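You operate a simulated robot arm through the tools that you are given. There is no shell and no other tool.

The job below is to be done with a simulated two-armed robot. You get a single attempt, and the scene is never put back.

Task
Plug the red hose in and bring the air up to 3 bar.
Fine: it goes on the nipple with the red ring; shut the air valve and vent to zero before you plug in.

The check looks at the end state, three seconds after you hand in, the way a careful person would. Anything else that was tipped, shoved, dropped, spilled or broken makes it a failure.

Robot
Two 7-joint arms with two-finger grippers on one trunk that stands fixed in place. Base frame: the origin is at the foot of the trunk, x ahead of it, y to its left, z up. Lengths are in m, angles in rad, forces in N, time in s.
The left shoulder is at [0.05, 0.191, 0.967], the right one opposite. With the tool pointing down near the work surface each hand reaches from about 0.1 to 0.72 m from the base axis, measured 20 degrees to its own side. Payload 2.69 kg a hand.
Tool frame (each hand has its own): the origin (TCP) lies between the finger pads and is the grasp point; the fingertips stand 0.02 m ahead of it; z points along the fingers, y is the line along which they close. Largest opening 0.1 m; the body of the gripper starts 0.063 m behind the TCP.
Orientation is that of the tool frame in the base frame, as a unit quaternion [x, y, z, w]. With the fingers straight down and closing along the base's y, the tool's x points along the base's -x, its y along +y and its z along -z.

Tools
- The arms move only by the tool jog_arm. It takes "left_commands", "right_commands" or both (then of equal length, played together; a hand with none holds still); each is a list of rows, each a list of 3 entries, a list of its own where there are three numbers: the turn, a rotation vector about the tool's x, y, z in units of 5 degrees (1.0 is 5 degrees), then the shift along the tool's x, y, z in units of 25 mm (1.0 is 25 mm), then the gripper command, from -1 (shut) to 1 (fully open), values between in proportion. In form: [[[rx, ry, rz], [x, y, z], gripper], ...]. A call has 1 to 20 rows; each row shifts and turns the commanded pose from where the row before left it, along the tool's axes as they then stand. A call with a number of a shift or a turn outside -1 to 1 is refused whole. Rows are played at 5 a second. More than 0.05 m and 0.15 rad between two rows, or a gripper value outside its range, and nothing of the call is played. A pose out of reach is approached as far as the arm can. The call stops where the force on the tool passes 90 N (or 10 N more than at its start, if that is more) or the arm is blocked; 0.2 s more then pass. Each finger travels about 0.153 m/s and halts on what it meets, pressing with about 39 N; the grip force reading is that of the motor and also rises with nothing between the fingers. The clock runs only during rows and for 0.2 s after the last one: add rows that do not move to give the fingers time. It gives the time, the measured TCP pose, the force on the tool (base axes), the opening and the grip force at its end, in the units of the frame above (readings bear some noise), with the torque about the TCP (base axes, N m) and any sound that the robot's microphone picked up, and new pictures: "views" is both (left out), scene, wrist or none (wrist: the cameras of the hands that moved).
- Cameras (640 x 400 px; columns grow to the right, rows downward): "scene" is now at [0.1207, 0.0223, 1.1865]; the picture's right is [0.32, -0.95, 0.00], its down [-0.19, -0.06, -0.98] and it looks along [0.93, 0.32, -0.20] (base axes); focal length 214 px, centre (320, 200). "left" rides on the left gripper at [0.07, 0.019, -0.099] in its tool frame; the picture's right is [-0.26, 0.97, 0.00], its down [-0.75, -0.20, -0.63] and it looks along [-0.61, -0.16, 0.78] (tool axes); focal length 230 px, centre (320, 200). "right" rides on the right gripper at [0.07, -0.019, -0.099] in its tool frame; the picture's right is [0.26, 0.97, 0.00], its down [-0.75, 0.20, -0.63] and it looks along [-0.61, 0.16, 0.78] (tool axes); focal length 230 px, centre (320, 200). There is no depth. A picture from a camera that has moved, and an enlarged one, comes with that camera's place and axes in the base frame and with its lens. The place of the scene camera against the robot may be out by one fixed shift of up to 0.025 m in any direction.
- raise_lower(by): slides the trunk up (or, below 0, down) by that many m; the arms and the scene camera ride with it, the base frame stays. It gives what a move gives, with no picture.
- turn_head(pan, tilt): turns the head with the scene camera to pan (to the left, within 1.396 rad either way) and tilt (down, from -0.506 to 1.204), counted from straight ahead of the robot. It gives what a move gives, and a new picture of the scene camera.
- zoom(camera, box): a new picture of the part [left, top, right, bottom] of that camera's present view, enlarged. The clock stands still meanwhile.
- close_job(): hands the job in; it is judged then, once.

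Places have to be worked out from the pictures, the camera data and where the tool is seen. Open the grippers and draw the arms clear of the work before you hand the job in, unless the task says otherwise.

The tools are called after "Call:" by a JSON object that holds its "api" and its "payload". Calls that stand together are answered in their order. jog_arm: Moves the arms, as the interface text tells. Its arguments: {"type":"object","properties":{"left_commands":{"type":"array","items":{"type":"array"}},"right_commands":{"type":"array","items":{"type":"array"}},"views":{"type":"string","enum":["both","scene","wrist","none"]}},"required":[]} The other tools are called the same way: raise_lower (by) slides the trunk up or down; turn_head (pan, tilt) turns the head that bears the scene camera; zoom (camera, box) takes an enlarged picture of a part of a camera's view; close_job () hands the job in.

At the start:

```text
clock: 0.0
left_position: [0.4663, 0.3609, 1.1461]
left_orientation: [0.0, 1.0, 0.001, 0.0]
left_ft_force: [-0.1, 0.1, 0.1]
left_wrist_torque: [-0.01, 0.0, 0.03]
left_finger_gap: 0.1
left_finger_force: 0.0
right_position: [0.4423, -0.0597, 1.199]
right_orientation: [0.001, 1.0, 0.001, 0.0]
right_ft_force: [0.4, -0.4, -0.2]
right_wrist_torque: [0.02, -0.02, -0.01]
right_finger_gap: 0.1
right_finger_force: 0.1
trunk travel left (down, up): [-0.025, 0.298]
head pan, tilt: [0.328, 0.199]
```

scene: 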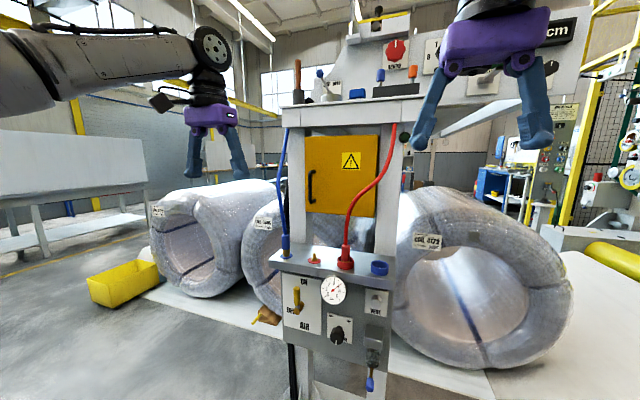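
right: 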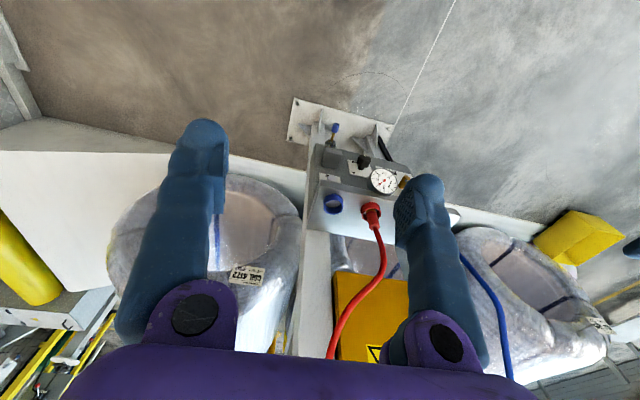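
left: 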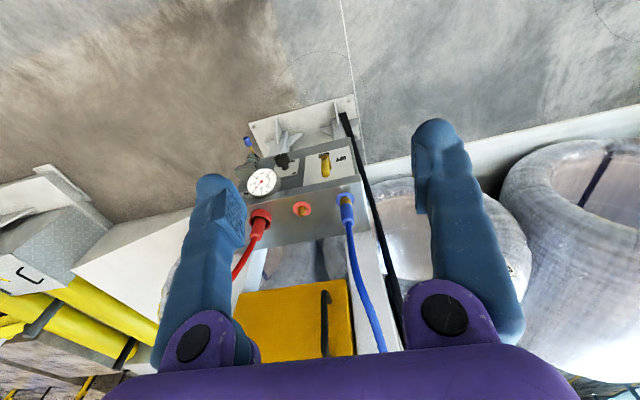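

I'll look at the panel closely before I move anything: the valve, the gauge, the knob, the nipples and the hoses.

Call:
{"api": "zoom", "payload": {"camera": "scene", "box": [260, 220, 420, 320]}}

Call:
{"api": "zoom", "payload": {"camera": "scene", "box": [260, 280, 420, 380]}}

Call:
{"api": "zoom", "payload": {"camera": "left", "box": [200, 90, 400, 250]}}

Call:
{"api": "zoom", "payload": {"camera": "right", "box": [280, 90, 440, 250]}}

Call:
{"api": "zoom", "payload": {"camera": "scene", "box": [270, 30, 470, 155]}}

```text
4.00 times, centred on (340, 270) of scene
camera zoom: at [0.1207, 0.0223, 1.1865], right [0.32, -0.95, 0.0], down [-0.19, -0.06, -0.98], along [0.93, 0.32, -0.2], focal length 858 px, centre (240, -80)
```

zoom: 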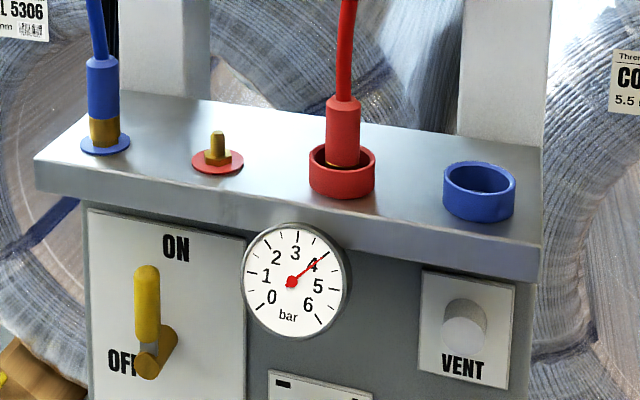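

```text
4.00 times, centred on (340, 330) of scene
camera zoom: at [0.1207, 0.0223, 1.1865], right [0.32, -0.95, 0.0], down [-0.19, -0.06, -0.98], along [0.93, 0.32, -0.2], focal length 858 px, centre (240, -320)
```

zoom: 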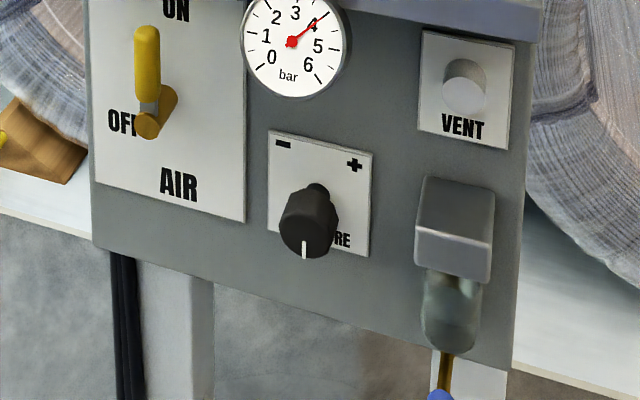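

```text
2.50 times, centred on (300, 170) of left
camera zoom: at [0.3946, 0.3783, 1.2467], right [0.26, 0.97, 0.0], down [0.75, -0.2, 0.63], along [0.61, -0.16, -0.78], focal length 575 px, centre (370, 275)
```

zoom: 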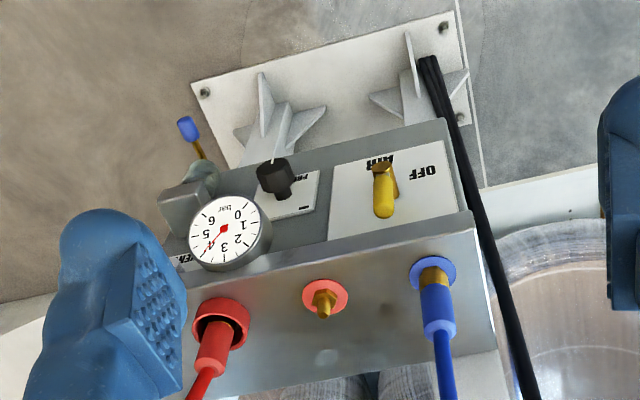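

```text
2.50 times, centred on (360, 170) of right
camera zoom: at [0.3709, -0.0767, 1.2982], right [-0.26, 0.97, 0.0], down [0.75, 0.2, 0.63], along [0.61, 0.16, -0.78], focal length 575 px, centre (220, 275)
```

zoom: 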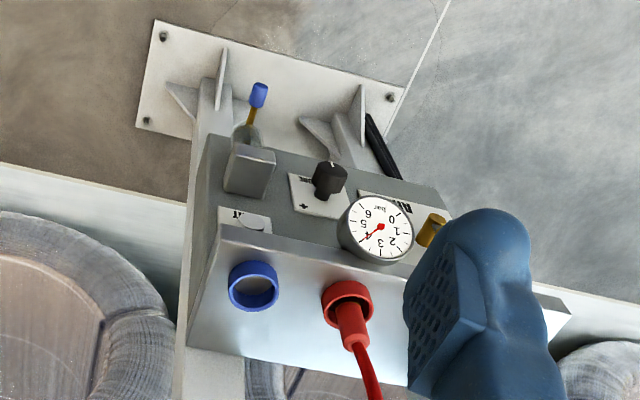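

```text
3.20 times, centred on (370, 92) of scene
camera zoom: at [0.1207, 0.0223, 1.1865], right [0.32, -0.95, 0.0], down [-0.19, -0.06, -0.98], along [0.93, 0.32, -0.2], focal length 686 px, centre (160, 544)
```

zoom: 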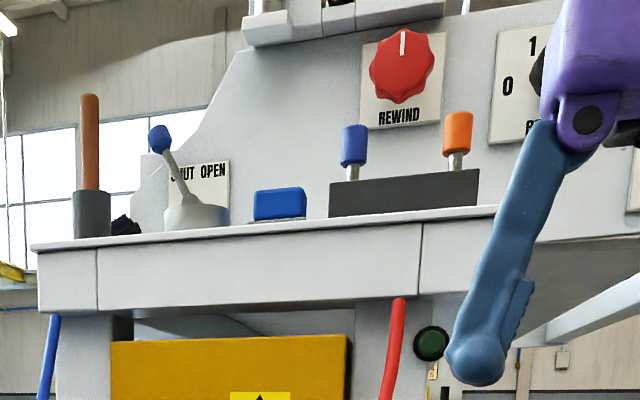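

The red hose is parked in the red cup and the red-ring nipple is to its left. The air lever is at ON and the gauge reads about 4 bar. I'll lower the left hand and tilt it forward, well short of the panel, to get a frontal view.

Call:
{"api": "jog_arm", "payload": {"left_commands": [[[0, 0, 0], [0, 0, 1], 0], [[0, 0, 0], [0, 0, 1], -1], [[0, 0, 0], [0, 0, 1], -1], [[0, 0, 0], [0, 0, 1], -1], [[0, 0, 0], [0, 0, 1], -1], [[0, 0, 0], [0, 0, 1], -1], [[0, 0, 0], [0, 0, 1], -1], [[0, 0, 0], [0, 0, 1], -1], [[0, -1, 0], [0, 0, 0], -1], [[0, -1, 0], [0, 0, 0], -1], [[0, -1, 0], [0, 0, 0], -1], [[0, -1, 0], [0, 0, 0], -1], [[0, -1, 0], [0, 0, 0], -1], [[0, -1, 0], [0, 0, 0], -1], [[0, -1, 0], [0, 0, 0], -1], [[0, -1, 0], [0, 0, 0], -1], [[0, -1, 0], [0, 0, 0], -1]]}}

```text
clock: 3.6
left_position: [0.4659, 0.3599, 0.9473]
left_orientation: [0.001, 0.923, -0.001, 0.384]
left_ft_force: [-0.6, -1.0, 0.7]
left_wrist_torque: [0.02, 0.03, 0.01]
left_finger_gap: 0.0
left_finger_force: 29.6
right_position: [0.4406, -0.0598, 1.1984]
right_orientation: [0.001, 1.0, 0.001, 0.001]
right_ft_force: [0.2, 0.9, -0.3]
right_wrist_torque: [0.01, 0.0, 0.0]
right_finger_gap: 0.0999
right_finger_force: 0.0
trunk travel left (down, up): [-0.025, 0.298]
head pan, tilt: [0.328, 0.199]
camera scene: at [0.1207, 0.0224, 1.1865], right [0.32, -0.95, 0.0], down [-0.19, -0.06, -0.98], along [0.93, 0.32, -0.2], focal length 214 px, centre (320, 200)
camera left: at [0.3447, 0.3783, 0.9685], right [0.18, 0.97, 0.18], down [0.08, -0.2, 0.98], along [0.98, -0.16, -0.12], focal length 230 px, centre (320, 200)
```

scene: 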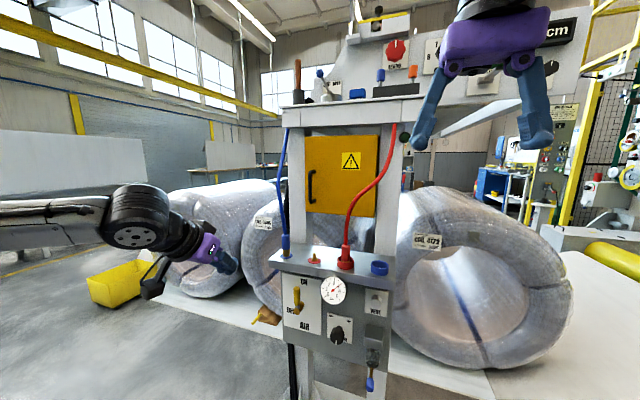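
left: 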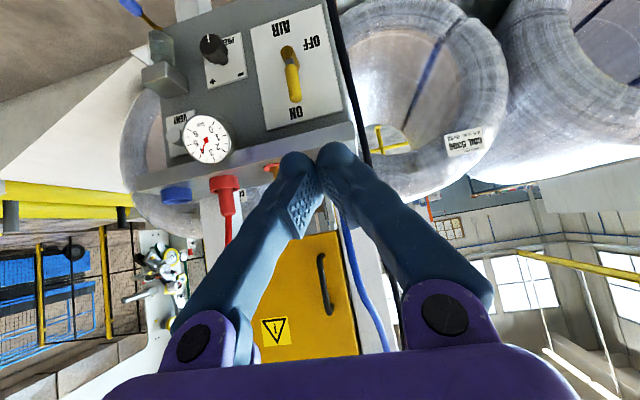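

The left camera now sees the panel face from the front, upside down. I'll zoom in to locate the controls.

Call:
{"api": "zoom", "payload": {"camera": "left", "box": [120, 0, 360, 150]}}

Call:
{"api": "zoom", "payload": {"camera": "left", "box": [130, 100, 290, 200]}}

Call:
{"api": "zoom", "payload": {"camera": "left", "box": [230, 10, 360, 140]}}

```text
2.67 times, centred on (240, 75) of left
camera zoom: at [0.3447, 0.3783, 0.9685], right [0.18, 0.97, 0.18], down [0.08, -0.2, 0.98], along [0.98, -0.16, -0.12], focal length 614 px, centre (533, 533)
```

zoom: 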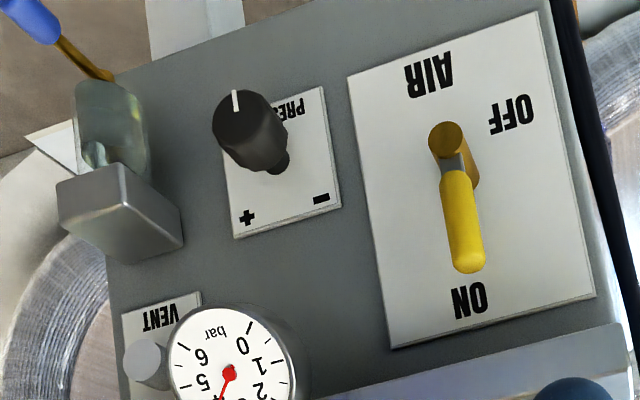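

```text
4.00 times, centred on (210, 150) of left
camera zoom: at [0.3447, 0.3783, 0.9685], right [0.18, 0.97, 0.18], down [0.08, -0.2, 0.98], along [0.98, -0.16, -0.12], focal length 920 px, centre (760, 400)
```

zoom: 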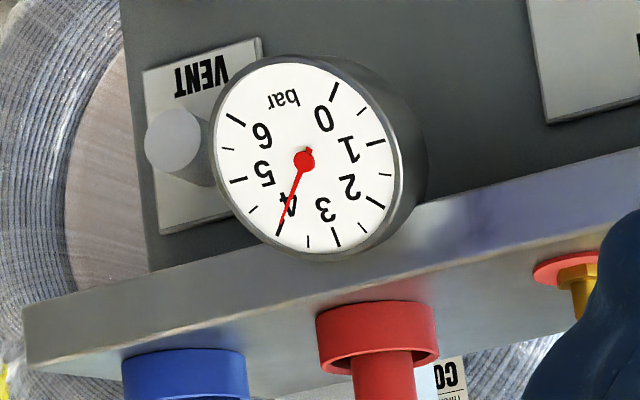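

```text
3.08 times, centred on (295, 75) of left
camera zoom: at [0.3447, 0.3783, 0.9685], right [0.18, 0.97, 0.18], down [0.08, -0.2, 0.98], along [0.98, -0.16, -0.12], focal length 708 px, centre (397, 585)
```

zoom: 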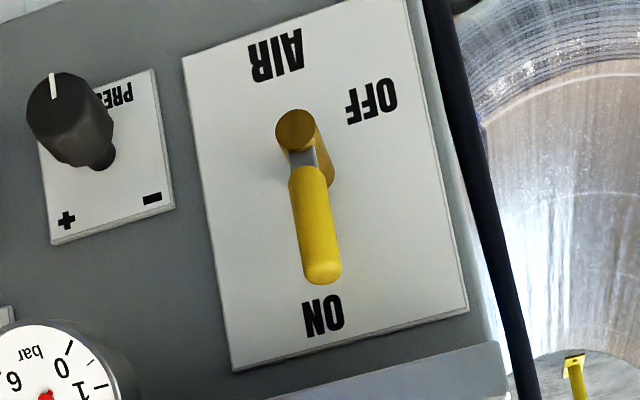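

The lever's stub and handle, the vent button, the knob and the gauge are all visible. I'll shift the left hand down and to the right in free space to get a second viewpoint for triangulation.

Call:
{"api": "jog_arm", "payload": {"left_commands": [[[0, 0, 0], [0.7, -0.67, 0.7], -1], [[0, 0, 0], [0.7, -0.67, 0.7], -1], [[0, 0, 0], [0.7, -0.67, 0.7], -1], [[0, 0, 0], [0.7, -0.67, 0.7], -1], [[0, 0, 0], [0.7, -0.67, 0.7], -1], [[0, 0, 0], [0.7, -0.67, 0.7], -1], [[0, 0, 0], [0, 0, 0], -1]]}}

Call:
{"api": "zoom", "payload": {"camera": "left", "box": [120, 0, 440, 200]}}

```text
clock: 5.2
left_position: [0.4668, 0.2606, 0.7999]
left_orientation: [0.0, 0.924, 0.0, 0.383]
left_ft_force: [-1.9, 0.0, -0.4]
left_wrist_torque: [0.02, 0.04, -0.01]
left_finger_gap: 0.0001
left_finger_force: 29.5
right_position: [0.4406, -0.0587, 1.1986]
right_orientation: [0.001, 1.0, 0.001, 0.0]
right_ft_force: [-0.5, -0.5, 0.3]
right_wrist_torque: [0.02, 0.0, 0.0]
right_finger_gap: 0.1002
right_finger_force: 0.1
trunk travel left (down, up): [-0.025, 0.298]
head pan, tilt: [0.328, 0.199]
camera scene: at [0.1208, 0.0222, 1.1865], right [0.32, -0.95, 0.0], down [-0.19, -0.06, -0.98], along [0.93, 0.32, -0.2], focal length 214 px, centre (320, 200)
camera left: at [0.3454, 0.2778, 0.8208], right [0.18, 0.97, 0.18], down [0.08, -0.2, 0.98], along [0.98, -0.16, -0.12], focal length 230 px, centre (320, 200)
```

scene: 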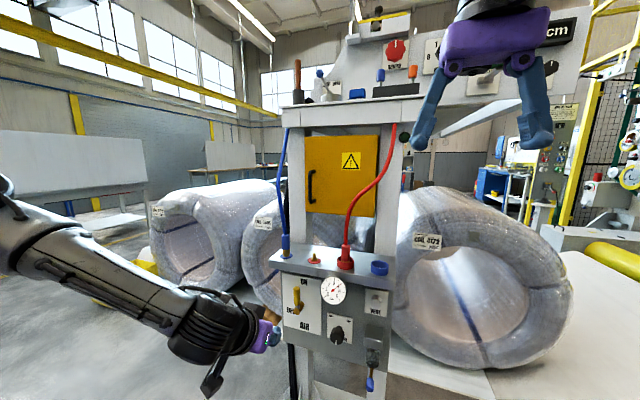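
left: 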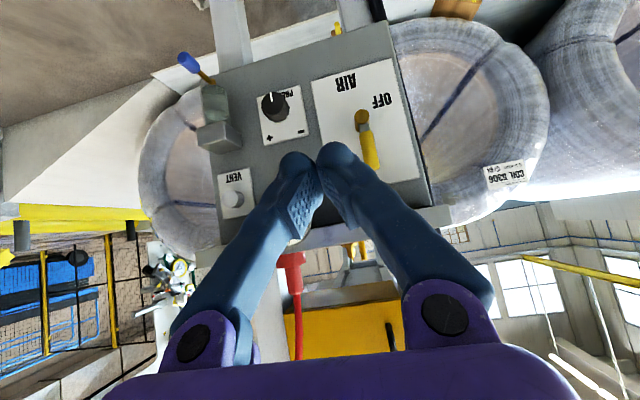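

```text
2.00 times, centred on (280, 100) of left
camera zoom: at [0.3454, 0.2778, 0.8208], right [0.18, 0.97, 0.18], down [0.08, -0.2, 0.98], along [0.98, -0.16, -0.12], focal length 460 px, centre (400, 400)
```

zoom: 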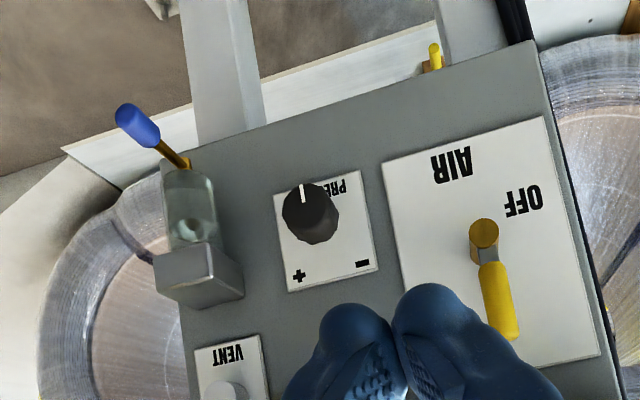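

Triangulation from the wrist cameras gives these positions:
- **Lever:** pivot at about (0.71, 0.31, 0.655), handle end at z ≈ 0.75.
- **Knob:** front at about (0.709, 0.166, 0.60).
- **Vent button:** about (0.74, 0.04, 0.73).
- **Gauge:** about (0.65, 0.17, 0.806).
- **Panel face:** x ≈ 0.745, with the lid overhanging to x ≈ 0.68.

I'll pitch the left tool closer to horizontal and come nearer the lever for a better view, stopping short of it.

Call:
{"api": "jog_arm", "payload": {"left_commands": [[[0, -1, 0], [0, 0, 0], -1], [[0, -1, 0], [0, 0, 0], -1], [[0, -1, 0], [0, 0, 0], -1], [[0, -1, 0], [0, 0, 0], -1], [[0, -1, 0], [0, 0, 0], -1], [[0, -1, 0], [0, 0, 0], -1], [[0, 0, 0], [0.19, 0.0, 0.97], -1], [[0, 0, 0], [0.19, 0.0, 0.97], -1], [[0, 0, 0], [0.19, 0.0, 0.97], -1], [[0, 0, 0], [0.19, 0.0, 0.97], -1], [[0, 0, 0], [0.19, 0, 0.5], -1], [[0, 0, 0], [0, 0, 0], -1]]}}

Call:
{"api": "zoom", "payload": {"camera": "left", "box": [160, 0, 480, 200]}}

Call:
{"api": "zoom", "payload": {"camera": "scene", "box": [240, 240, 400, 340]}}

```text
clock: 7.8
left_position: [0.5641, 0.2581, 0.7473]
left_orientation: [0.0, 0.793, -0.001, 0.609]
left_ft_force: [0.3, -0.4, 0.2]
left_wrist_torque: [-0.01, 0.03, -0.02]
left_finger_gap: 0.0
left_finger_force: 29.0
right_position: [0.4418, -0.058, 1.1973]
right_orientation: [0.001, 1.0, 0.001, 0.001]
right_ft_force: [0.7, 0.5, 0.5]
right_wrist_torque: [0.01, 0.0, 0.01]
right_finger_gap: 0.1001
right_finger_force: 0.1
trunk travel left (down, up): [-0.025, 0.298]
head pan, tilt: [0.328, 0.199]
camera scene: at [0.1207, 0.0222, 1.1865], right [0.32, -0.95, 0.0], down [-0.19, -0.06, -0.98], along [0.93, 0.32, -0.2], focal length 214 px, centre (320, 200)
camera left: at [0.4499, 0.2759, 0.706], right [0.07, 0.97, 0.25], down [-0.41, -0.2, 0.89], along [0.91, -0.16, 0.39], focal length 230 px, centre (320, 200)
```

scene: 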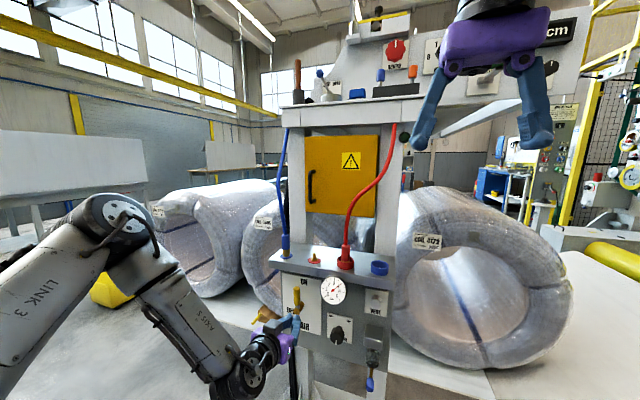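
left: 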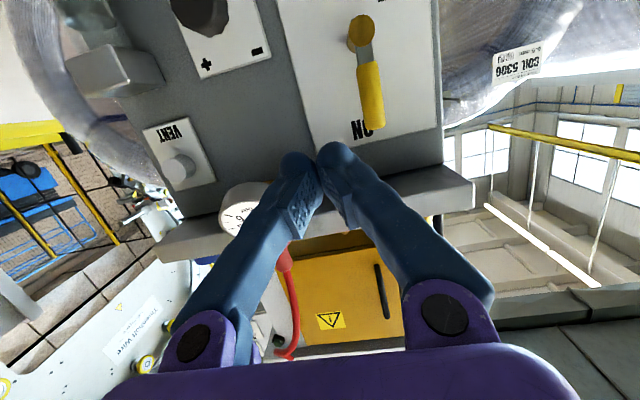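

```text
2.00 times, centred on (320, 100) of left
camera zoom: at [0.4499, 0.2759, 0.706], right [0.07, 0.97, 0.25], down [-0.41, -0.2, 0.89], along [0.91, -0.16, 0.39], focal length 460 px, centre (320, 400)
```

zoom: 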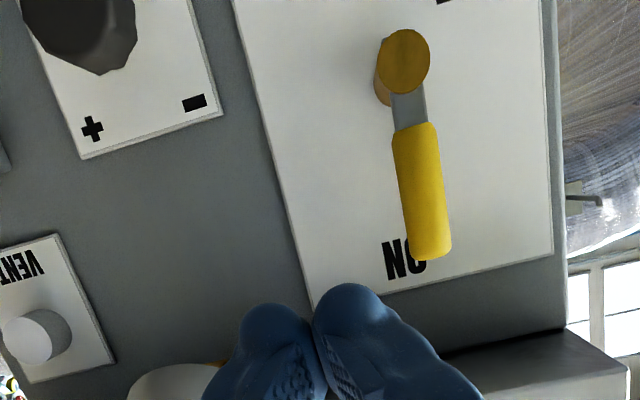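

```text
4.00 times, centred on (320, 290) of scene
camera zoom: at [0.1207, 0.0222, 1.1865], right [0.32, -0.95, 0.0], down [-0.19, -0.06, -0.98], along [0.93, 0.32, -0.2], focal length 858 px, centre (320, -160)
```

zoom: 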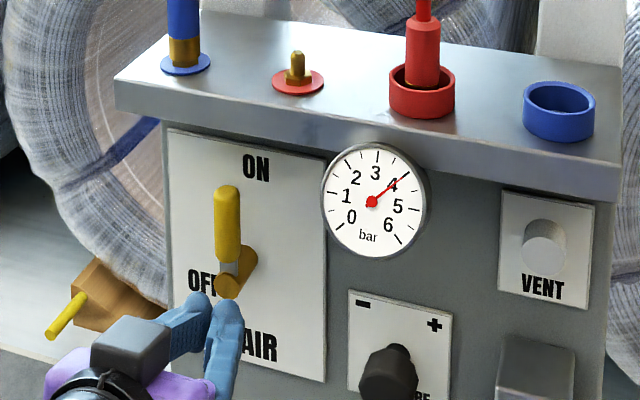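

The view is clearer now: the pivot is at (0.696, 0.308, 0.662), the handle end at z ≈ 0.745 and the lid underside at z ≈ 0.82. I'll bring the closed fingertips in on the right-hand side of the handle without touching it.

Call:
{"api": "jog_arm", "payload": {"left_commands": [[[0, 0, 0], [-0.11, 0.03, 0.853], -1], [[0, 0, 0], [-0.11, 0.03, 0.853], -1], [[0, 0, 0], [-0.11, 0.03, 0.853], -1], [[0, 0, 0], [-0.11, 0.03, 0.853], -1], [[0, 0, 0], [-0.11, 0.03, 0.853], -1], [[0, 0, 0], [-0.11, 0.03, 0.853], -1], [[0, 0, 0], [0, 0, 0], -1]]}}

Call:
{"api": "zoom", "payload": {"camera": "scene", "box": [240, 240, 400, 340]}}

```text
clock: 9.4
left_position: [0.6729, 0.2909, 0.771]
left_orientation: [0.001, 0.794, -0.001, 0.609]
left_ft_force: [0.9, 0.1, 0.7]
left_wrist_torque: [0.02, -0.01, -0.02]
left_finger_gap: 0.0
left_finger_force: 29.5
left hand out of reach, approached as far as the arm can: row 1, 2, 3, 4, 5, 6
right_position: [0.4414, -0.0585, 1.1979]
right_orientation: [0.001, 1.0, 0.0, 0.0]
right_ft_force: [0.5, 0.6, -0.1]
right_wrist_torque: [0.0, 0.01, 0.01]
right_finger_gap: 0.1
right_finger_force: 0.0
trunk travel left (down, up): [-0.025, 0.298]
head pan, tilt: [0.328, 0.199]
camera scene: at [0.1207, 0.0223, 1.1865], right [0.32, -0.95, 0.0], down [-0.19, -0.06, -0.98], along [0.93, 0.32, -0.2], focal length 214 px, centre (320, 200)
camera left: at [0.5576, 0.3087, 0.7297], right [0.07, 0.97, 0.25], down [-0.41, -0.2, 0.89], along [0.91, -0.16, 0.39], focal length 230 px, centre (320, 200)
```

scene: 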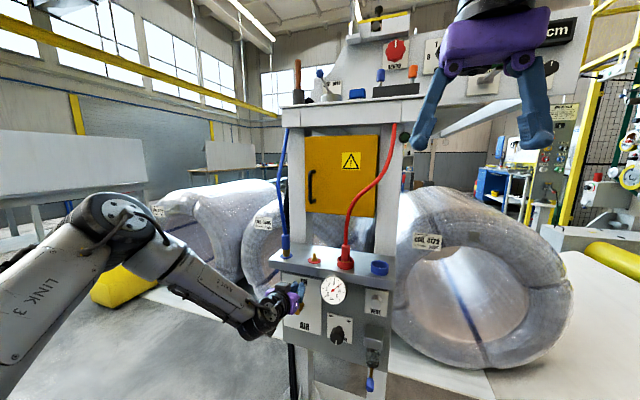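
left: 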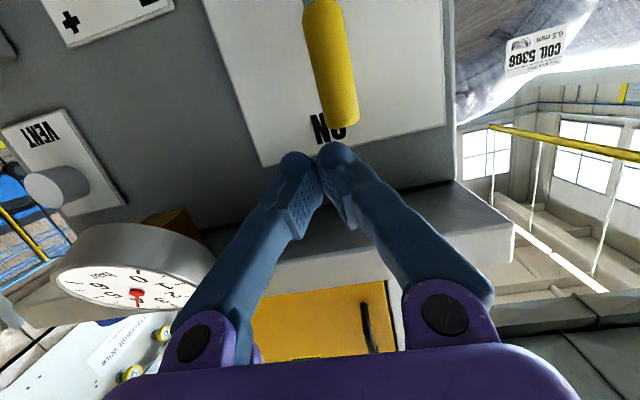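

```text
4.00 times, centred on (320, 290) of scene
camera zoom: at [0.1207, 0.0223, 1.1865], right [0.32, -0.95, 0.0], down [-0.19, -0.06, -0.98], along [0.93, 0.32, -0.2], focal length 858 px, centre (320, -160)
```

zoom: 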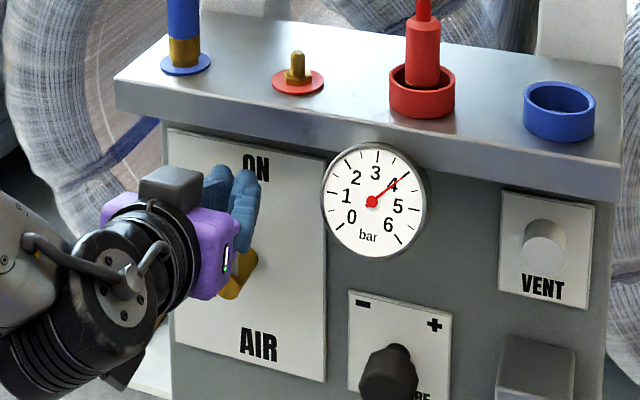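

The arm couldn't reach that pose with so flat a tool, and the fingers ended high at (0.673, 0.291, 0.771) without touching anything. I'll back off, pitch the tool down to about 55°, which still clears the lid edge, and check the pose.

Call:
{"api": "jog_arm", "payload": {"left_commands": [[[0, 0, 0], [0, -0.3, -1], -1], [[0, 0, 0], [0, -0.3, -1], -1], [[0, 0, 0], [0, -0.3, -1], -1], [[0, 1, 0], [0, 0, 0], -1], [[0, 1, 0], [0, 0, 0], -1], [[0, 1, 0], [0, 0, 0], -1], [[0, 1, 0], [0, 0, 0], -1], [[0, 0, 0], [0, 0, 0], -1]], "views": "none"}}

```text
clock: 11.2
left_position: [0.5986, 0.2675, 0.7902]
left_orientation: [-0.001, 0.887, 0.001, 0.462]
left_ft_force: [0.9, 0.2, 0.2]
left_wrist_torque: [-0.02, 0.01, 0.0]
left_finger_gap: 0.0
left_finger_force: 29.3
right_position: [0.4417, -0.0584, 1.1974]
right_orientation: [0.001, 1.0, 0.0, 0.001]
right_ft_force: [0.4, 0.1, -0.2]
right_wrist_torque: [0.01, -0.02, 0.03]
right_finger_gap: 0.1
right_finger_force: 0.0
trunk travel left (down, up): [-0.025, 0.298]
head pan, tilt: [0.328, 0.199]
```

At this tilt the commanded pose holds. I'll go forward so the tip sits to the right of the handle.

Call:
{"api": "jog_arm", "payload": {"left_commands": [[[0, 0, 0], [-0.104, 0, 0.846], -1], [[0, 0, 0], [-0.104, 0, 0.846], -1], [[0, 0, 0], [-0.104, 0, 0.846], -1], [[0, 0, 0], [-0.104, 0, 0.846], -1], [[0, 0, 0], [-0.104, 0, 0.846], -1], [[0, 0, 0], [0, 0, 0], -1]]}}

Call:
{"api": "zoom", "payload": {"camera": "scene", "box": [240, 240, 400, 340]}}

```text
clock: 12.6
left_position: [0.6847, 0.275, 0.7509]
left_orientation: [0.0, 0.887, -0.001, 0.462]
left_ft_force: [0.7, 0.5, -0.4]
left_wrist_torque: [0.02, 0.01, 0.0]
left_finger_gap: 0.0
left_finger_force: 29.8
left hand out of reach, approached as far as the arm can: row 5
right_position: [0.4409, -0.0576, 1.1983]
right_orientation: [0.0, 1.0, 0.0, 0.001]
right_ft_force: [1.0, -0.3, -0.4]
right_wrist_torque: [0.02, -0.03, -0.02]
right_finger_gap: 0.1
right_finger_force: 0.1
trunk travel left (down, up): [-0.025, 0.298]
head pan, tilt: [0.328, 0.199]
camera scene: at [0.1207, 0.0223, 1.1865], right [0.32, -0.95, 0.0], down [-0.19, -0.06, -0.98], along [0.93, 0.32, -0.2], focal length 214 px, centre (320, 200)
camera left: at [0.562, 0.2937, 0.7515], right [0.15, 0.97, 0.21], down [-0.09, -0.2, 0.98], along [0.98, -0.16, 0.05], focal length 230 px, centre (320, 200)
```

scene: 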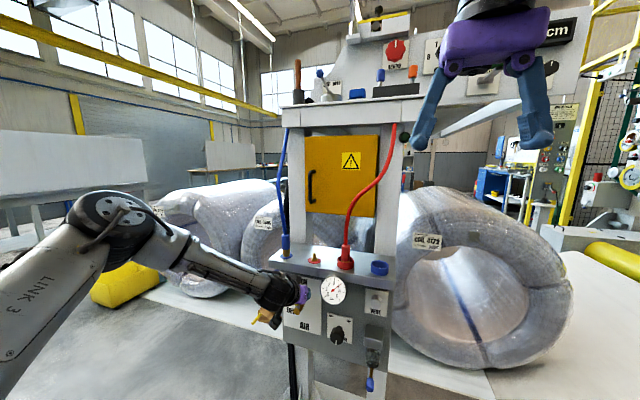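
left: 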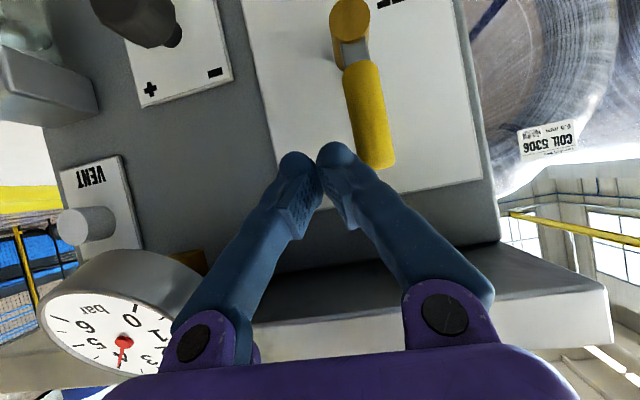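

```text
4.00 times, centred on (320, 290) of scene
camera zoom: at [0.1207, 0.0223, 1.1865], right [0.32, -0.95, 0.0], down [-0.19, -0.06, -0.98], along [0.93, 0.32, -0.2], focal length 858 px, centre (320, -160)
```

zoom: 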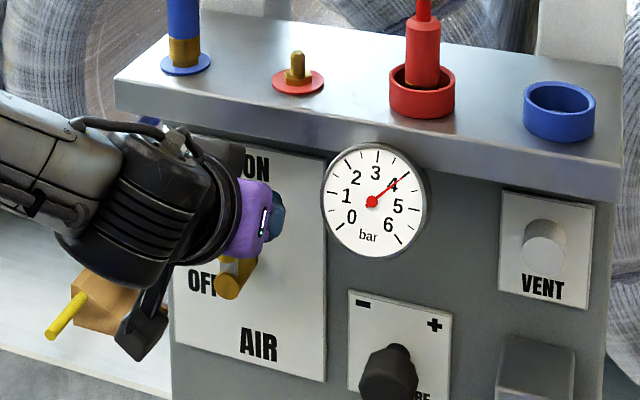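

The tip is now at about (0.701, 0.275, 0.739), just right of the handle, and only the last row was out of reach. Lowering the trunk will put the shoulder nearer the work and bring the tip to the height I want.

Call:
{"api": "raise_lower", "payload": {"by": -0.024}}

Call:
{"api": "jog_arm", "payload": {"left_commands": [[[0, 0, 0], [0, 0, 0.5], -1], [[0, 0, 0], [0, 0, 0], -1]], "views": "wrist"}}

```text
clock: 13.3
left_position: [0.6839, 0.2749, 0.7275]
left_orientation: [0.0, 0.887, -0.001, 0.461]
left_ft_force: [-0.8, 0.1, -0.7]
left_wrist_torque: [-0.01, -0.01, 0.01]
left_finger_gap: 0.0
left_finger_force: 29.2
right_position: [0.4409, -0.0585, 1.1751]
right_orientation: [0.001, 1.0, 0.001, 0.001]
right_ft_force: [-0.3, -0.5, 1.0]
right_wrist_torque: [0.01, -0.01, 0.02]
right_finger_gap: 0.1001
right_finger_force: 0.0
trunk travel left (down, up): [-0.001, 0.322]
head pan, tilt: [0.328, 0.199]
```

```text
clock: 13.9
left_position: [0.6873, 0.2804, 0.727]
left_orientation: [0.0, 0.887, 0.0, 0.462]
left_ft_force: [-0.3, 0.4, 0.0]
left_wrist_torque: [-0.01, 0.03, 0.03]
left_finger_gap: 0.0002
left_finger_force: 29.2
left hand out of reach, approached as far as the arm can: row 1
right_position: [0.4408, -0.0581, 1.1746]
right_orientation: [0.001, 1.0, 0.0, 0.002]
right_ft_force: [-0.1, 0.0, 0.2]
right_wrist_torque: [0.0, 0.0, -0.01]
right_finger_gap: 0.1
right_finger_force: 0.1
trunk travel left (down, up): [-0.001, 0.322]
head pan, tilt: [0.328, 0.199]
camera left: at [0.565, 0.2987, 0.7268], right [0.15, 0.97, 0.21], down [-0.09, -0.2, 0.98], along [0.98, -0.16, 0.05], focal length 230 px, centre (320, 200)
```

left: 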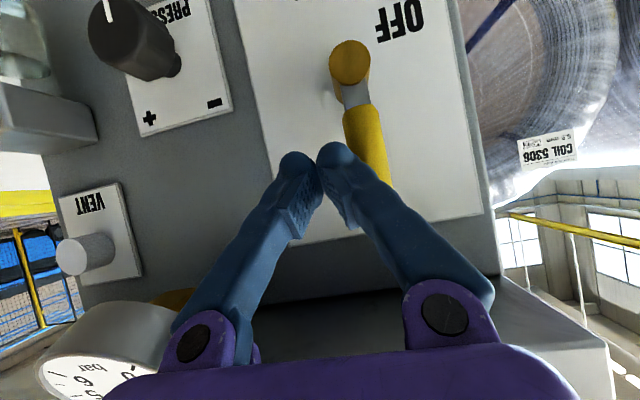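

The tip at about (0.7036, 0.280, 0.716) overlaps the handle in depth. I'll try a gentle first part of the arc toward OFF and check that the handle follows.

Call:
{"api": "jog_arm", "payload": {"left_commands": [[[0, 0, 0], [-0.13, 0.72, -0.09], -1], [[0, 0, 0], [-0.06, 0.72, -0.04], -1], [[0, 0, 0], [0.13, 0.6, 0.09], -1]]}}

```text
clock: 14.7
left_position: [0.6878, 0.3314, 0.7276]
left_orientation: [0.0, 0.887, -0.001, 0.462]
left_ft_force: [-1.3, -0.3, -0.2]
left_wrist_torque: [-0.02, 0.05, -0.01]
left_finger_gap: 0.0002
left_finger_force: 28.9
right_position: [0.4424, -0.0583, 1.1743]
right_orientation: [0.001, 1.0, 0.0, 0.0]
right_ft_force: [-0.5, 0.3, -0.1]
right_wrist_torque: [-0.02, 0.0, 0.02]
right_finger_gap: 0.1001
right_finger_force: 0.0
trunk travel left (down, up): [-0.001, 0.322]
head pan, tilt: [0.328, 0.199]
camera scene: at [0.1206, 0.0223, 1.1625], right [0.32, -0.95, 0.0], down [-0.19, -0.06, -0.98], along [0.93, 0.32, -0.2], focal length 214 px, centre (320, 200)
camera left: at [0.566, 0.3488, 0.7285], right [0.15, 0.97, 0.21], down [-0.09, -0.2, 0.98], along [0.98, -0.16, 0.05], focal length 230 px, centre (320, 200)
```

scene: 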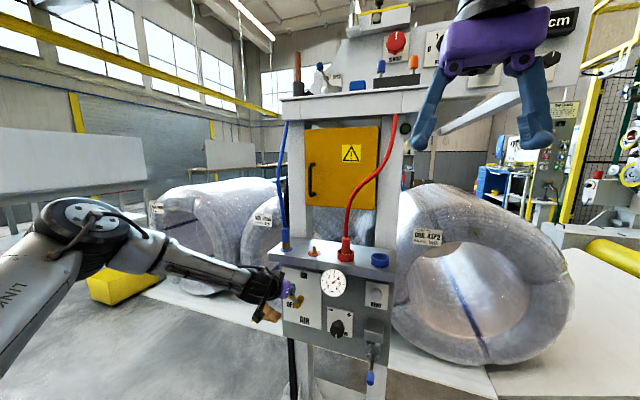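
left: 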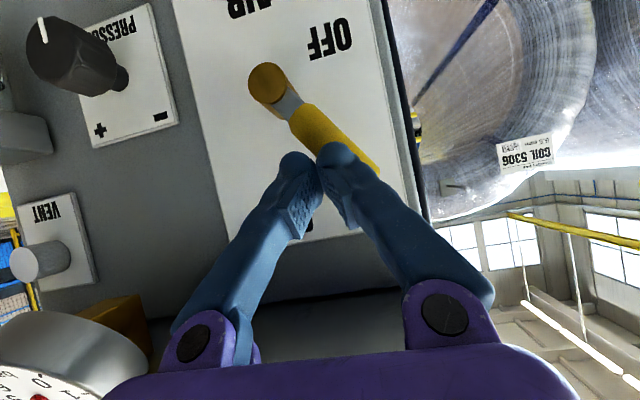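

The handle is following and is now at about 45° with almost no force. I'll continue the arc down to OFF.

Call:
{"api": "jog_arm", "payload": {"left_commands": [[[0, 0, 0], [0.262, 0.56, 0.184], -1], [[0, 0, 0], [0.393, 0.44, 0.275], -1], [[0, 0, 0], [0.377, 0.28, 0.264], -1], [[0, 0, 0], [0.197, 0.08, 0.138], -1]]}}

Call:
{"api": "zoom", "payload": {"camera": "scene", "box": [260, 240, 420, 340]}}

```text
clock: 15.7
left_position: [0.6892, 0.3675, 0.6919]
left_orientation: [0.001, 0.886, -0.001, 0.463]
left_ft_force: [-1.7, 0.3, 1.3]
left_wrist_torque: [-0.01, -0.01, 0.03]
left_finger_gap: 0.0
left_finger_force: 29.5
right_position: [0.4412, -0.0607, 1.1741]
right_orientation: [0.001, 1.0, 0.002, 0.0]
right_ft_force: [-0.6, -0.2, -0.3]
right_wrist_torque: [-0.01, 0.03, 0.03]
right_finger_gap: 0.0998
right_finger_force: 0.1
trunk travel left (down, up): [-0.001, 0.322]
head pan, tilt: [0.328, 0.199]
camera scene: at [0.1205, 0.0222, 1.1625], right [0.32, -0.95, 0.0], down [-0.19, -0.06, -0.98], along [0.93, 0.32, -0.2], focal length 214 px, centre (320, 200)
camera left: at [0.5664, 0.384, 0.6923], right [0.15, 0.97, 0.21], down [-0.09, -0.2, 0.98], along [0.98, -0.16, 0.05], focal length 230 px, centre (320, 200)
```

scene: 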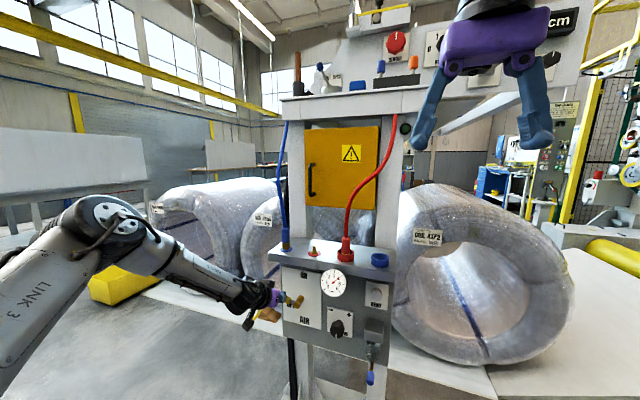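
left: 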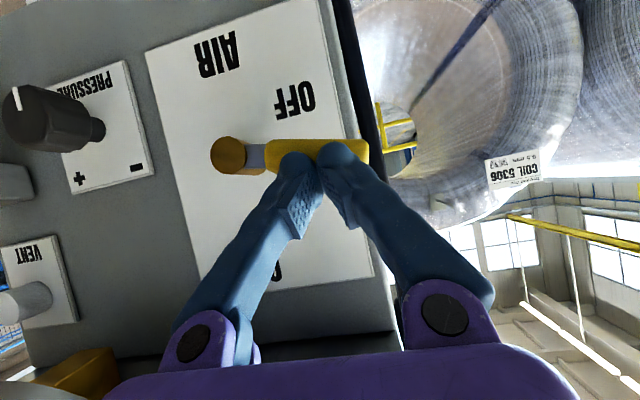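

```text
4.00 times, centred on (340, 290) of scene
camera zoom: at [0.1205, 0.0222, 1.1625], right [0.32, -0.95, 0.0], down [-0.19, -0.06, -0.98], along [0.93, 0.32, -0.2], focal length 858 px, centre (240, -160)
```

zoom: 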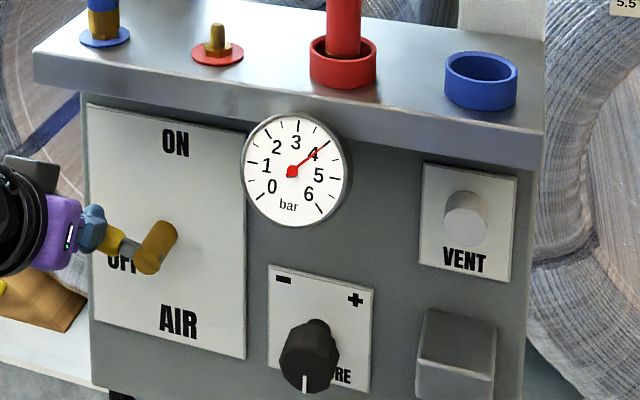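

The handle still looks about 8–10° short of horizontal. I'll press down a little more until it reaches its stop.

Call:
{"api": "jog_arm", "payload": {"left_commands": [[[0, 0, 0], [0.2, 0, 0.14], -1], [[0, 0, 0], [0.2, 0, 0.14], -1], [[0, 0, 0], [0, 0, 0], -1]]}}

Call:
{"api": "zoom", "payload": {"camera": "scene", "box": [260, 240, 420, 340]}}

```text
clock: 16.5
left_position: [0.6866, 0.3665, 0.682]
left_orientation: [-0.001, 0.887, 0.0, 0.462]
left_ft_force: [-0.1, 0.9, -1.1]
left_wrist_torque: [-0.01, 0.01, -0.01]
left_finger_gap: 0.0
left_finger_force: 29.6
left hand out of reach, approached as far as the arm can: row 2
right_position: [0.442, -0.0589, 1.1739]
right_orientation: [0.0, 1.0, 0.001, 0.001]
right_ft_force: [-0.7, 0.3, 0.1]
right_wrist_torque: [-0.01, 0.0, 0.01]
right_finger_gap: 0.1
right_finger_force: 0.1
trunk travel left (down, up): [-0.001, 0.322]
head pan, tilt: [0.328, 0.199]
camera scene: at [0.1207, 0.0223, 1.1625], right [0.32, -0.95, 0.0], down [-0.19, -0.06, -0.98], along [0.93, 0.32, -0.2], focal length 214 px, centre (320, 200)
camera left: at [0.5639, 0.3843, 0.6824], right [0.15, 0.97, 0.21], down [-0.09, -0.2, 0.98], along [0.98, -0.16, 0.05], focal length 230 px, centre (320, 200)
```

scene: 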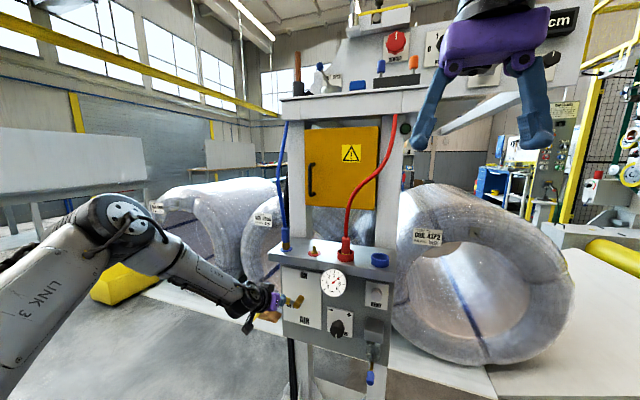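
left: 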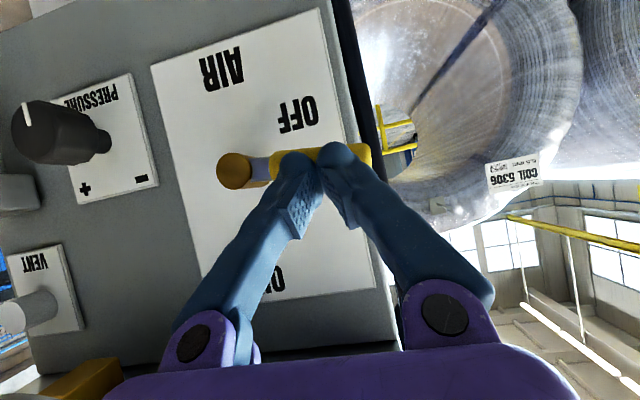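

```text
4.00 times, centred on (340, 290) of scene
camera zoom: at [0.1207, 0.0223, 1.1625], right [0.32, -0.95, 0.0], down [-0.19, -0.06, -0.98], along [0.93, 0.32, -0.2], focal length 858 px, centre (240, -160)
```

zoom: 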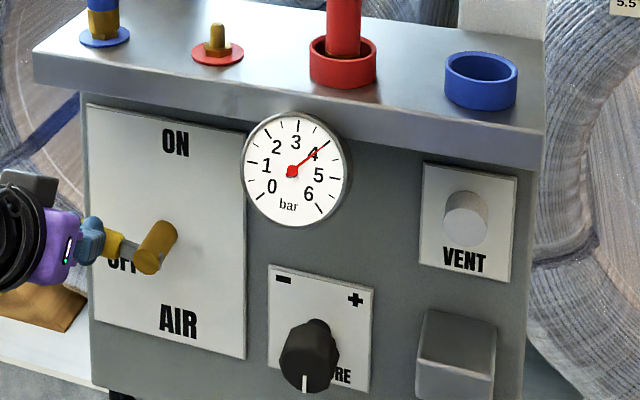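

There's still roughly 6° to go by the perspective lines. I'll press slightly further down while easing back a touch to stay in reach.

Call:
{"api": "jog_arm", "payload": {"left_commands": [[[0, 0, 0], [0.22, 0, 0.05], -1], [[0, 0, 0], [0.22, 0, 0.05], -1], [[0, 0, 0], [0, 0, 0], -1]], "views": "wrist"}}

Call:
{"api": "zoom", "payload": {"camera": "left", "box": [140, 0, 420, 175]}}

```text
clock: 17.3
left_position: [0.6783, 0.3677, 0.6738]
left_orientation: [0.001, 0.887, -0.001, 0.462]
left_ft_force: [-0.5, -1.2, -0.3]
left_wrist_torque: [-0.03, -0.07, 0.01]
left_finger_gap: 0.0
left_finger_force: 29.6
left hand out of reach, approached as far as the arm can: row 2
right_position: [0.4411, -0.0591, 1.1744]
right_orientation: [0.001, 1.0, 0.001, 0.001]
right_ft_force: [0.1, -0.3, 0.2]
right_wrist_torque: [0.02, 0.03, -0.03]
right_finger_gap: 0.0999
right_finger_force: 0.0
trunk travel left (down, up): [-0.001, 0.322]
head pan, tilt: [0.328, 0.199]
camera left: at [0.5555, 0.3856, 0.6752], right [0.15, 0.97, 0.21], down [-0.09, -0.2, 0.98], along [0.98, -0.16, 0.05], focal length 230 px, centre (320, 200)
```

left: 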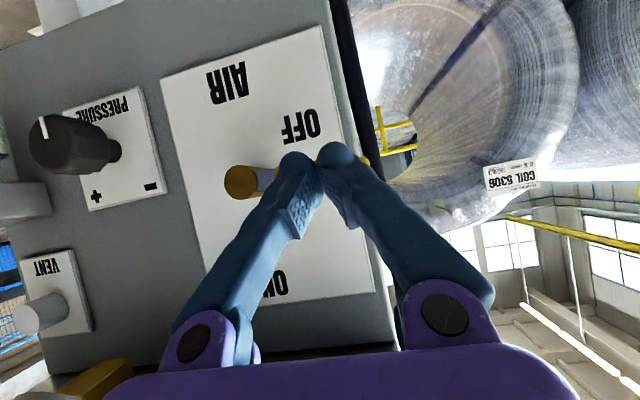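

```text
2.29 times, centred on (280, 88) of left
camera zoom: at [0.5555, 0.3856, 0.6752], right [0.15, 0.97, 0.21], down [-0.09, -0.2, 0.98], along [0.98, -0.16, 0.05], focal length 526 px, centre (411, 457)
```

zoom: 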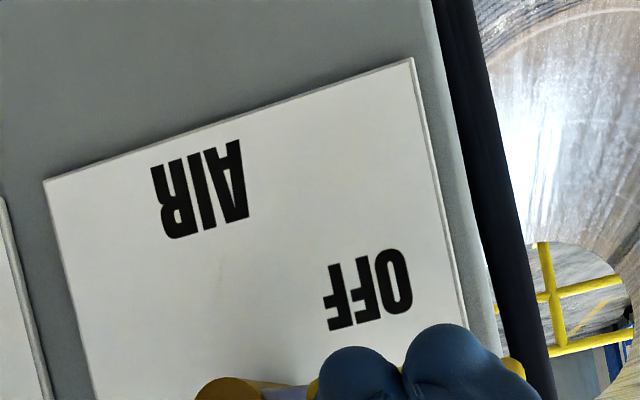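

The tip seems to have slid in front of the handle, which now looks close to horizontal. I'll pull the hand straight back and inspect the lever.

Call:
{"api": "jog_arm", "payload": {"left_commands": [[[0, 0, 0], [-0.574, 0, -0.819], -1], [[0, 0, 0], [-0.574, 0, -0.819], -1], [[0, 0, 0], [-0.574, 0, -0.819], -1], [[0, 0, 0], [-0.574, 0, -0.819], -1], [[0, 0, 0], [0, 0, 0], -1]], "views": "wrist"}}

Call:
{"api": "zoom", "payload": {"camera": "scene", "box": [260, 240, 420, 340]}}

Call:
{"api": "zoom", "payload": {"camera": "left", "box": [140, 0, 420, 175]}}

```text
clock: 18.5
left_position: [0.6446, 0.3662, 0.7696]
left_orientation: [0.0, 0.887, 0.0, 0.462]
left_ft_force: [-0.2, -0.3, 0.1]
left_wrist_torque: [0.01, -0.02, 0.02]
left_finger_gap: 0.0
left_finger_force: 29.1
right_position: [0.441, -0.0582, 1.1731]
right_orientation: [0.001, 1.0, 0.001, 0.0]
right_ft_force: [0.0, -0.8, 0.1]
right_wrist_torque: [0.02, 0.01, -0.02]
right_finger_gap: 0.0999
right_finger_force: 0.1
trunk travel left (down, up): [-0.001, 0.322]
head pan, tilt: [0.328, 0.199]
camera left: at [0.5222, 0.3848, 0.7688], right [0.15, 0.97, 0.21], down [-0.09, -0.2, 0.98], along [0.99, -0.16, 0.05], focal length 230 px, centre (320, 200)
```

left: 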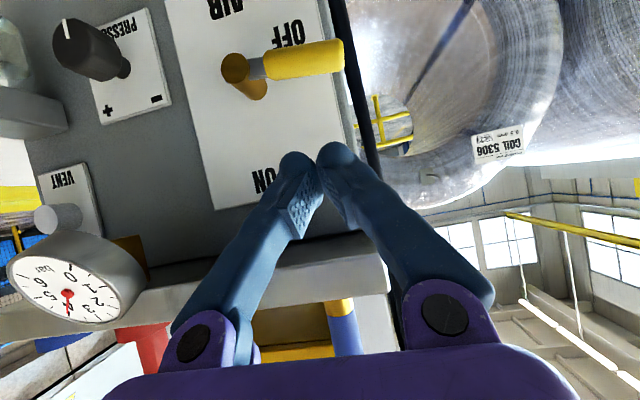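

```text
4.00 times, centred on (340, 290) of scene
camera zoom: at [0.1207, 0.0223, 1.1625], right [0.32, -0.95, 0.0], down [-0.19, -0.06, -0.98], along [0.93, 0.32, -0.2], focal length 858 px, centre (240, -160)
```

zoom: 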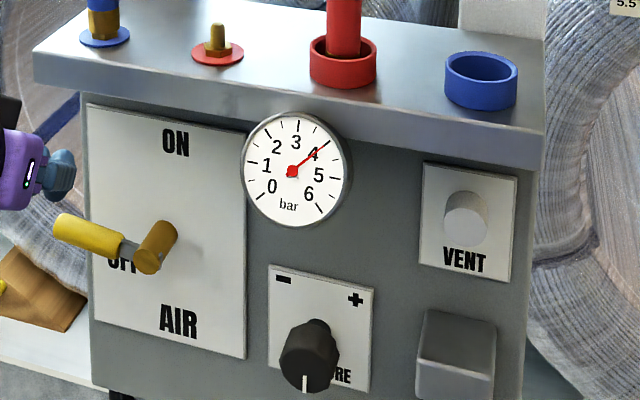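

```text
2.29 times, centred on (280, 88) of left
camera zoom: at [0.5222, 0.3848, 0.7688], right [0.15, 0.97, 0.21], down [-0.09, -0.2, 0.98], along [0.99, -0.16, 0.05], focal length 526 px, centre (411, 457)
```

zoom: 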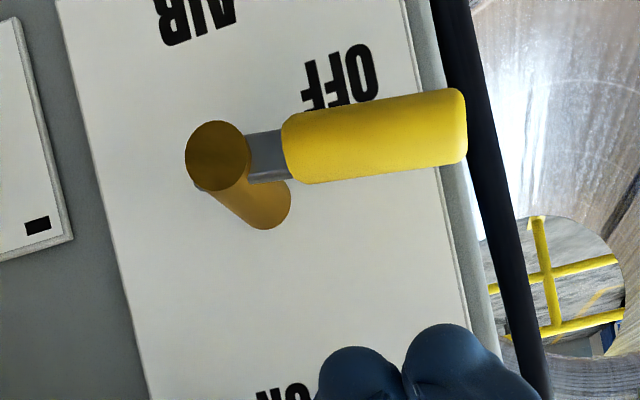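

Nothing was disturbed. The lever is near horizontal but looks a few degrees short, so I'll press on it from above with a steeper tool to make sure it's at the OFF stop.

Call:
{"api": "jog_arm", "payload": {"left_commands": [[[0, 1, 0], [0, 0, 0], -1], [[0, 1, 0], [0, 0, 0], -1], [[0, 1, 0], [0, 0, 0], -1], [[0, 0, 0], [-0.05, 0.08, 0.74], -1], [[0, 0, 0], [-0.05, 0.08, 0.74], -1], [[0, 0, 0], [-0.05, 0.08, 0.74], -1], [[0, 0, 0], [0, 0, 0], -1]]}}

Call:
{"api": "zoom", "payload": {"camera": "left", "box": [140, 40, 460, 240]}}

Call:
{"api": "zoom", "payload": {"camera": "scene", "box": [250, 240, 350, 340]}}

```text
clock: 20.1
left_position: [0.6829, 0.3732, 0.7289]
left_orientation: [0.0, 0.94, 0.0, 0.342]
left_ft_force: [0.0, 0.5, -0.1]
left_wrist_torque: [0.0, -0.02, 0.02]
left_finger_gap: 0.0
left_finger_force: 29.4
right_position: [0.4416, -0.0578, 1.1741]
right_orientation: [0.001, 1.0, 0.0, 0.001]
right_ft_force: [0.2, -0.1, 0.1]
right_wrist_torque: [-0.01, 0.01, 0.02]
right_finger_gap: 0.1002
right_finger_force: 0.1
trunk travel left (down, up): [-0.001, 0.322]
head pan, tilt: [0.328, 0.199]
camera scene: at [0.1208, 0.0223, 1.1625], right [0.32, -0.95, 0.0], down [-0.19, -0.06, -0.98], along [0.93, 0.32, -0.2], focal length 214 px, centre (320, 200)
camera left: at [0.5647, 0.3913, 0.7594], right [0.2, 0.97, 0.16], down [0.17, -0.2, 0.97], along [0.97, -0.16, -0.2], focal length 230 px, centre (320, 200)
```

scene: 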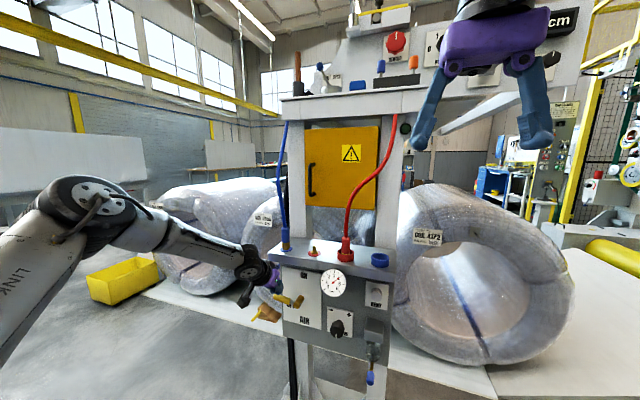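
left: 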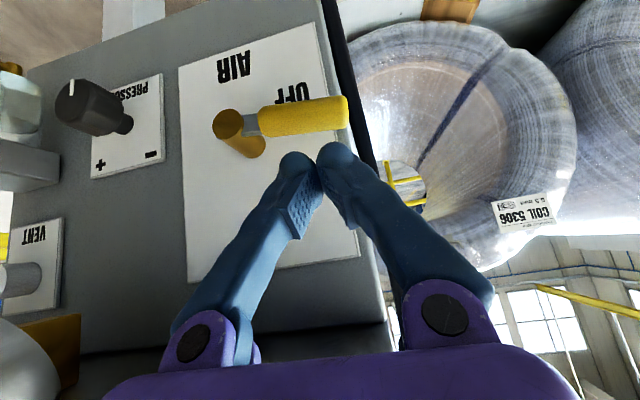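

```text
2.00 times, centred on (300, 140) of left
camera zoom: at [0.5647, 0.3913, 0.7594], right [0.2, 0.97, 0.16], down [0.17, -0.2, 0.97], along [0.97, -0.16, -0.2], focal length 460 px, centre (360, 320)
```

zoom: 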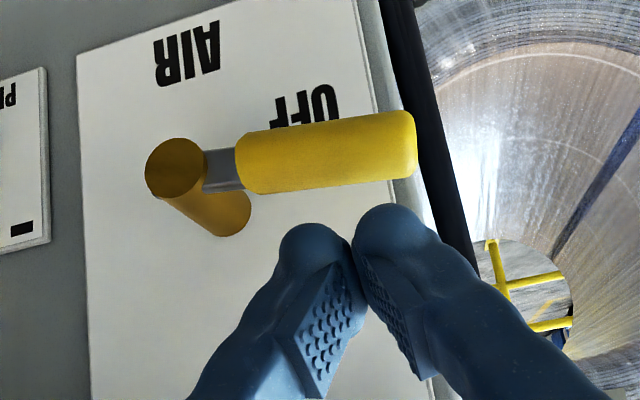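

```text
4.00 times, centred on (300, 290) of scene
camera zoom: at [0.1208, 0.0223, 1.1625], right [0.32, -0.95, 0.0], down [-0.19, -0.06, -0.98], along [0.93, 0.32, -0.2], focal length 858 px, centre (400, -160)
```

zoom: 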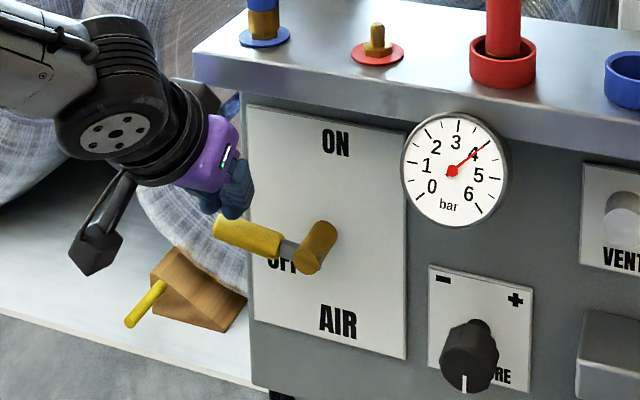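

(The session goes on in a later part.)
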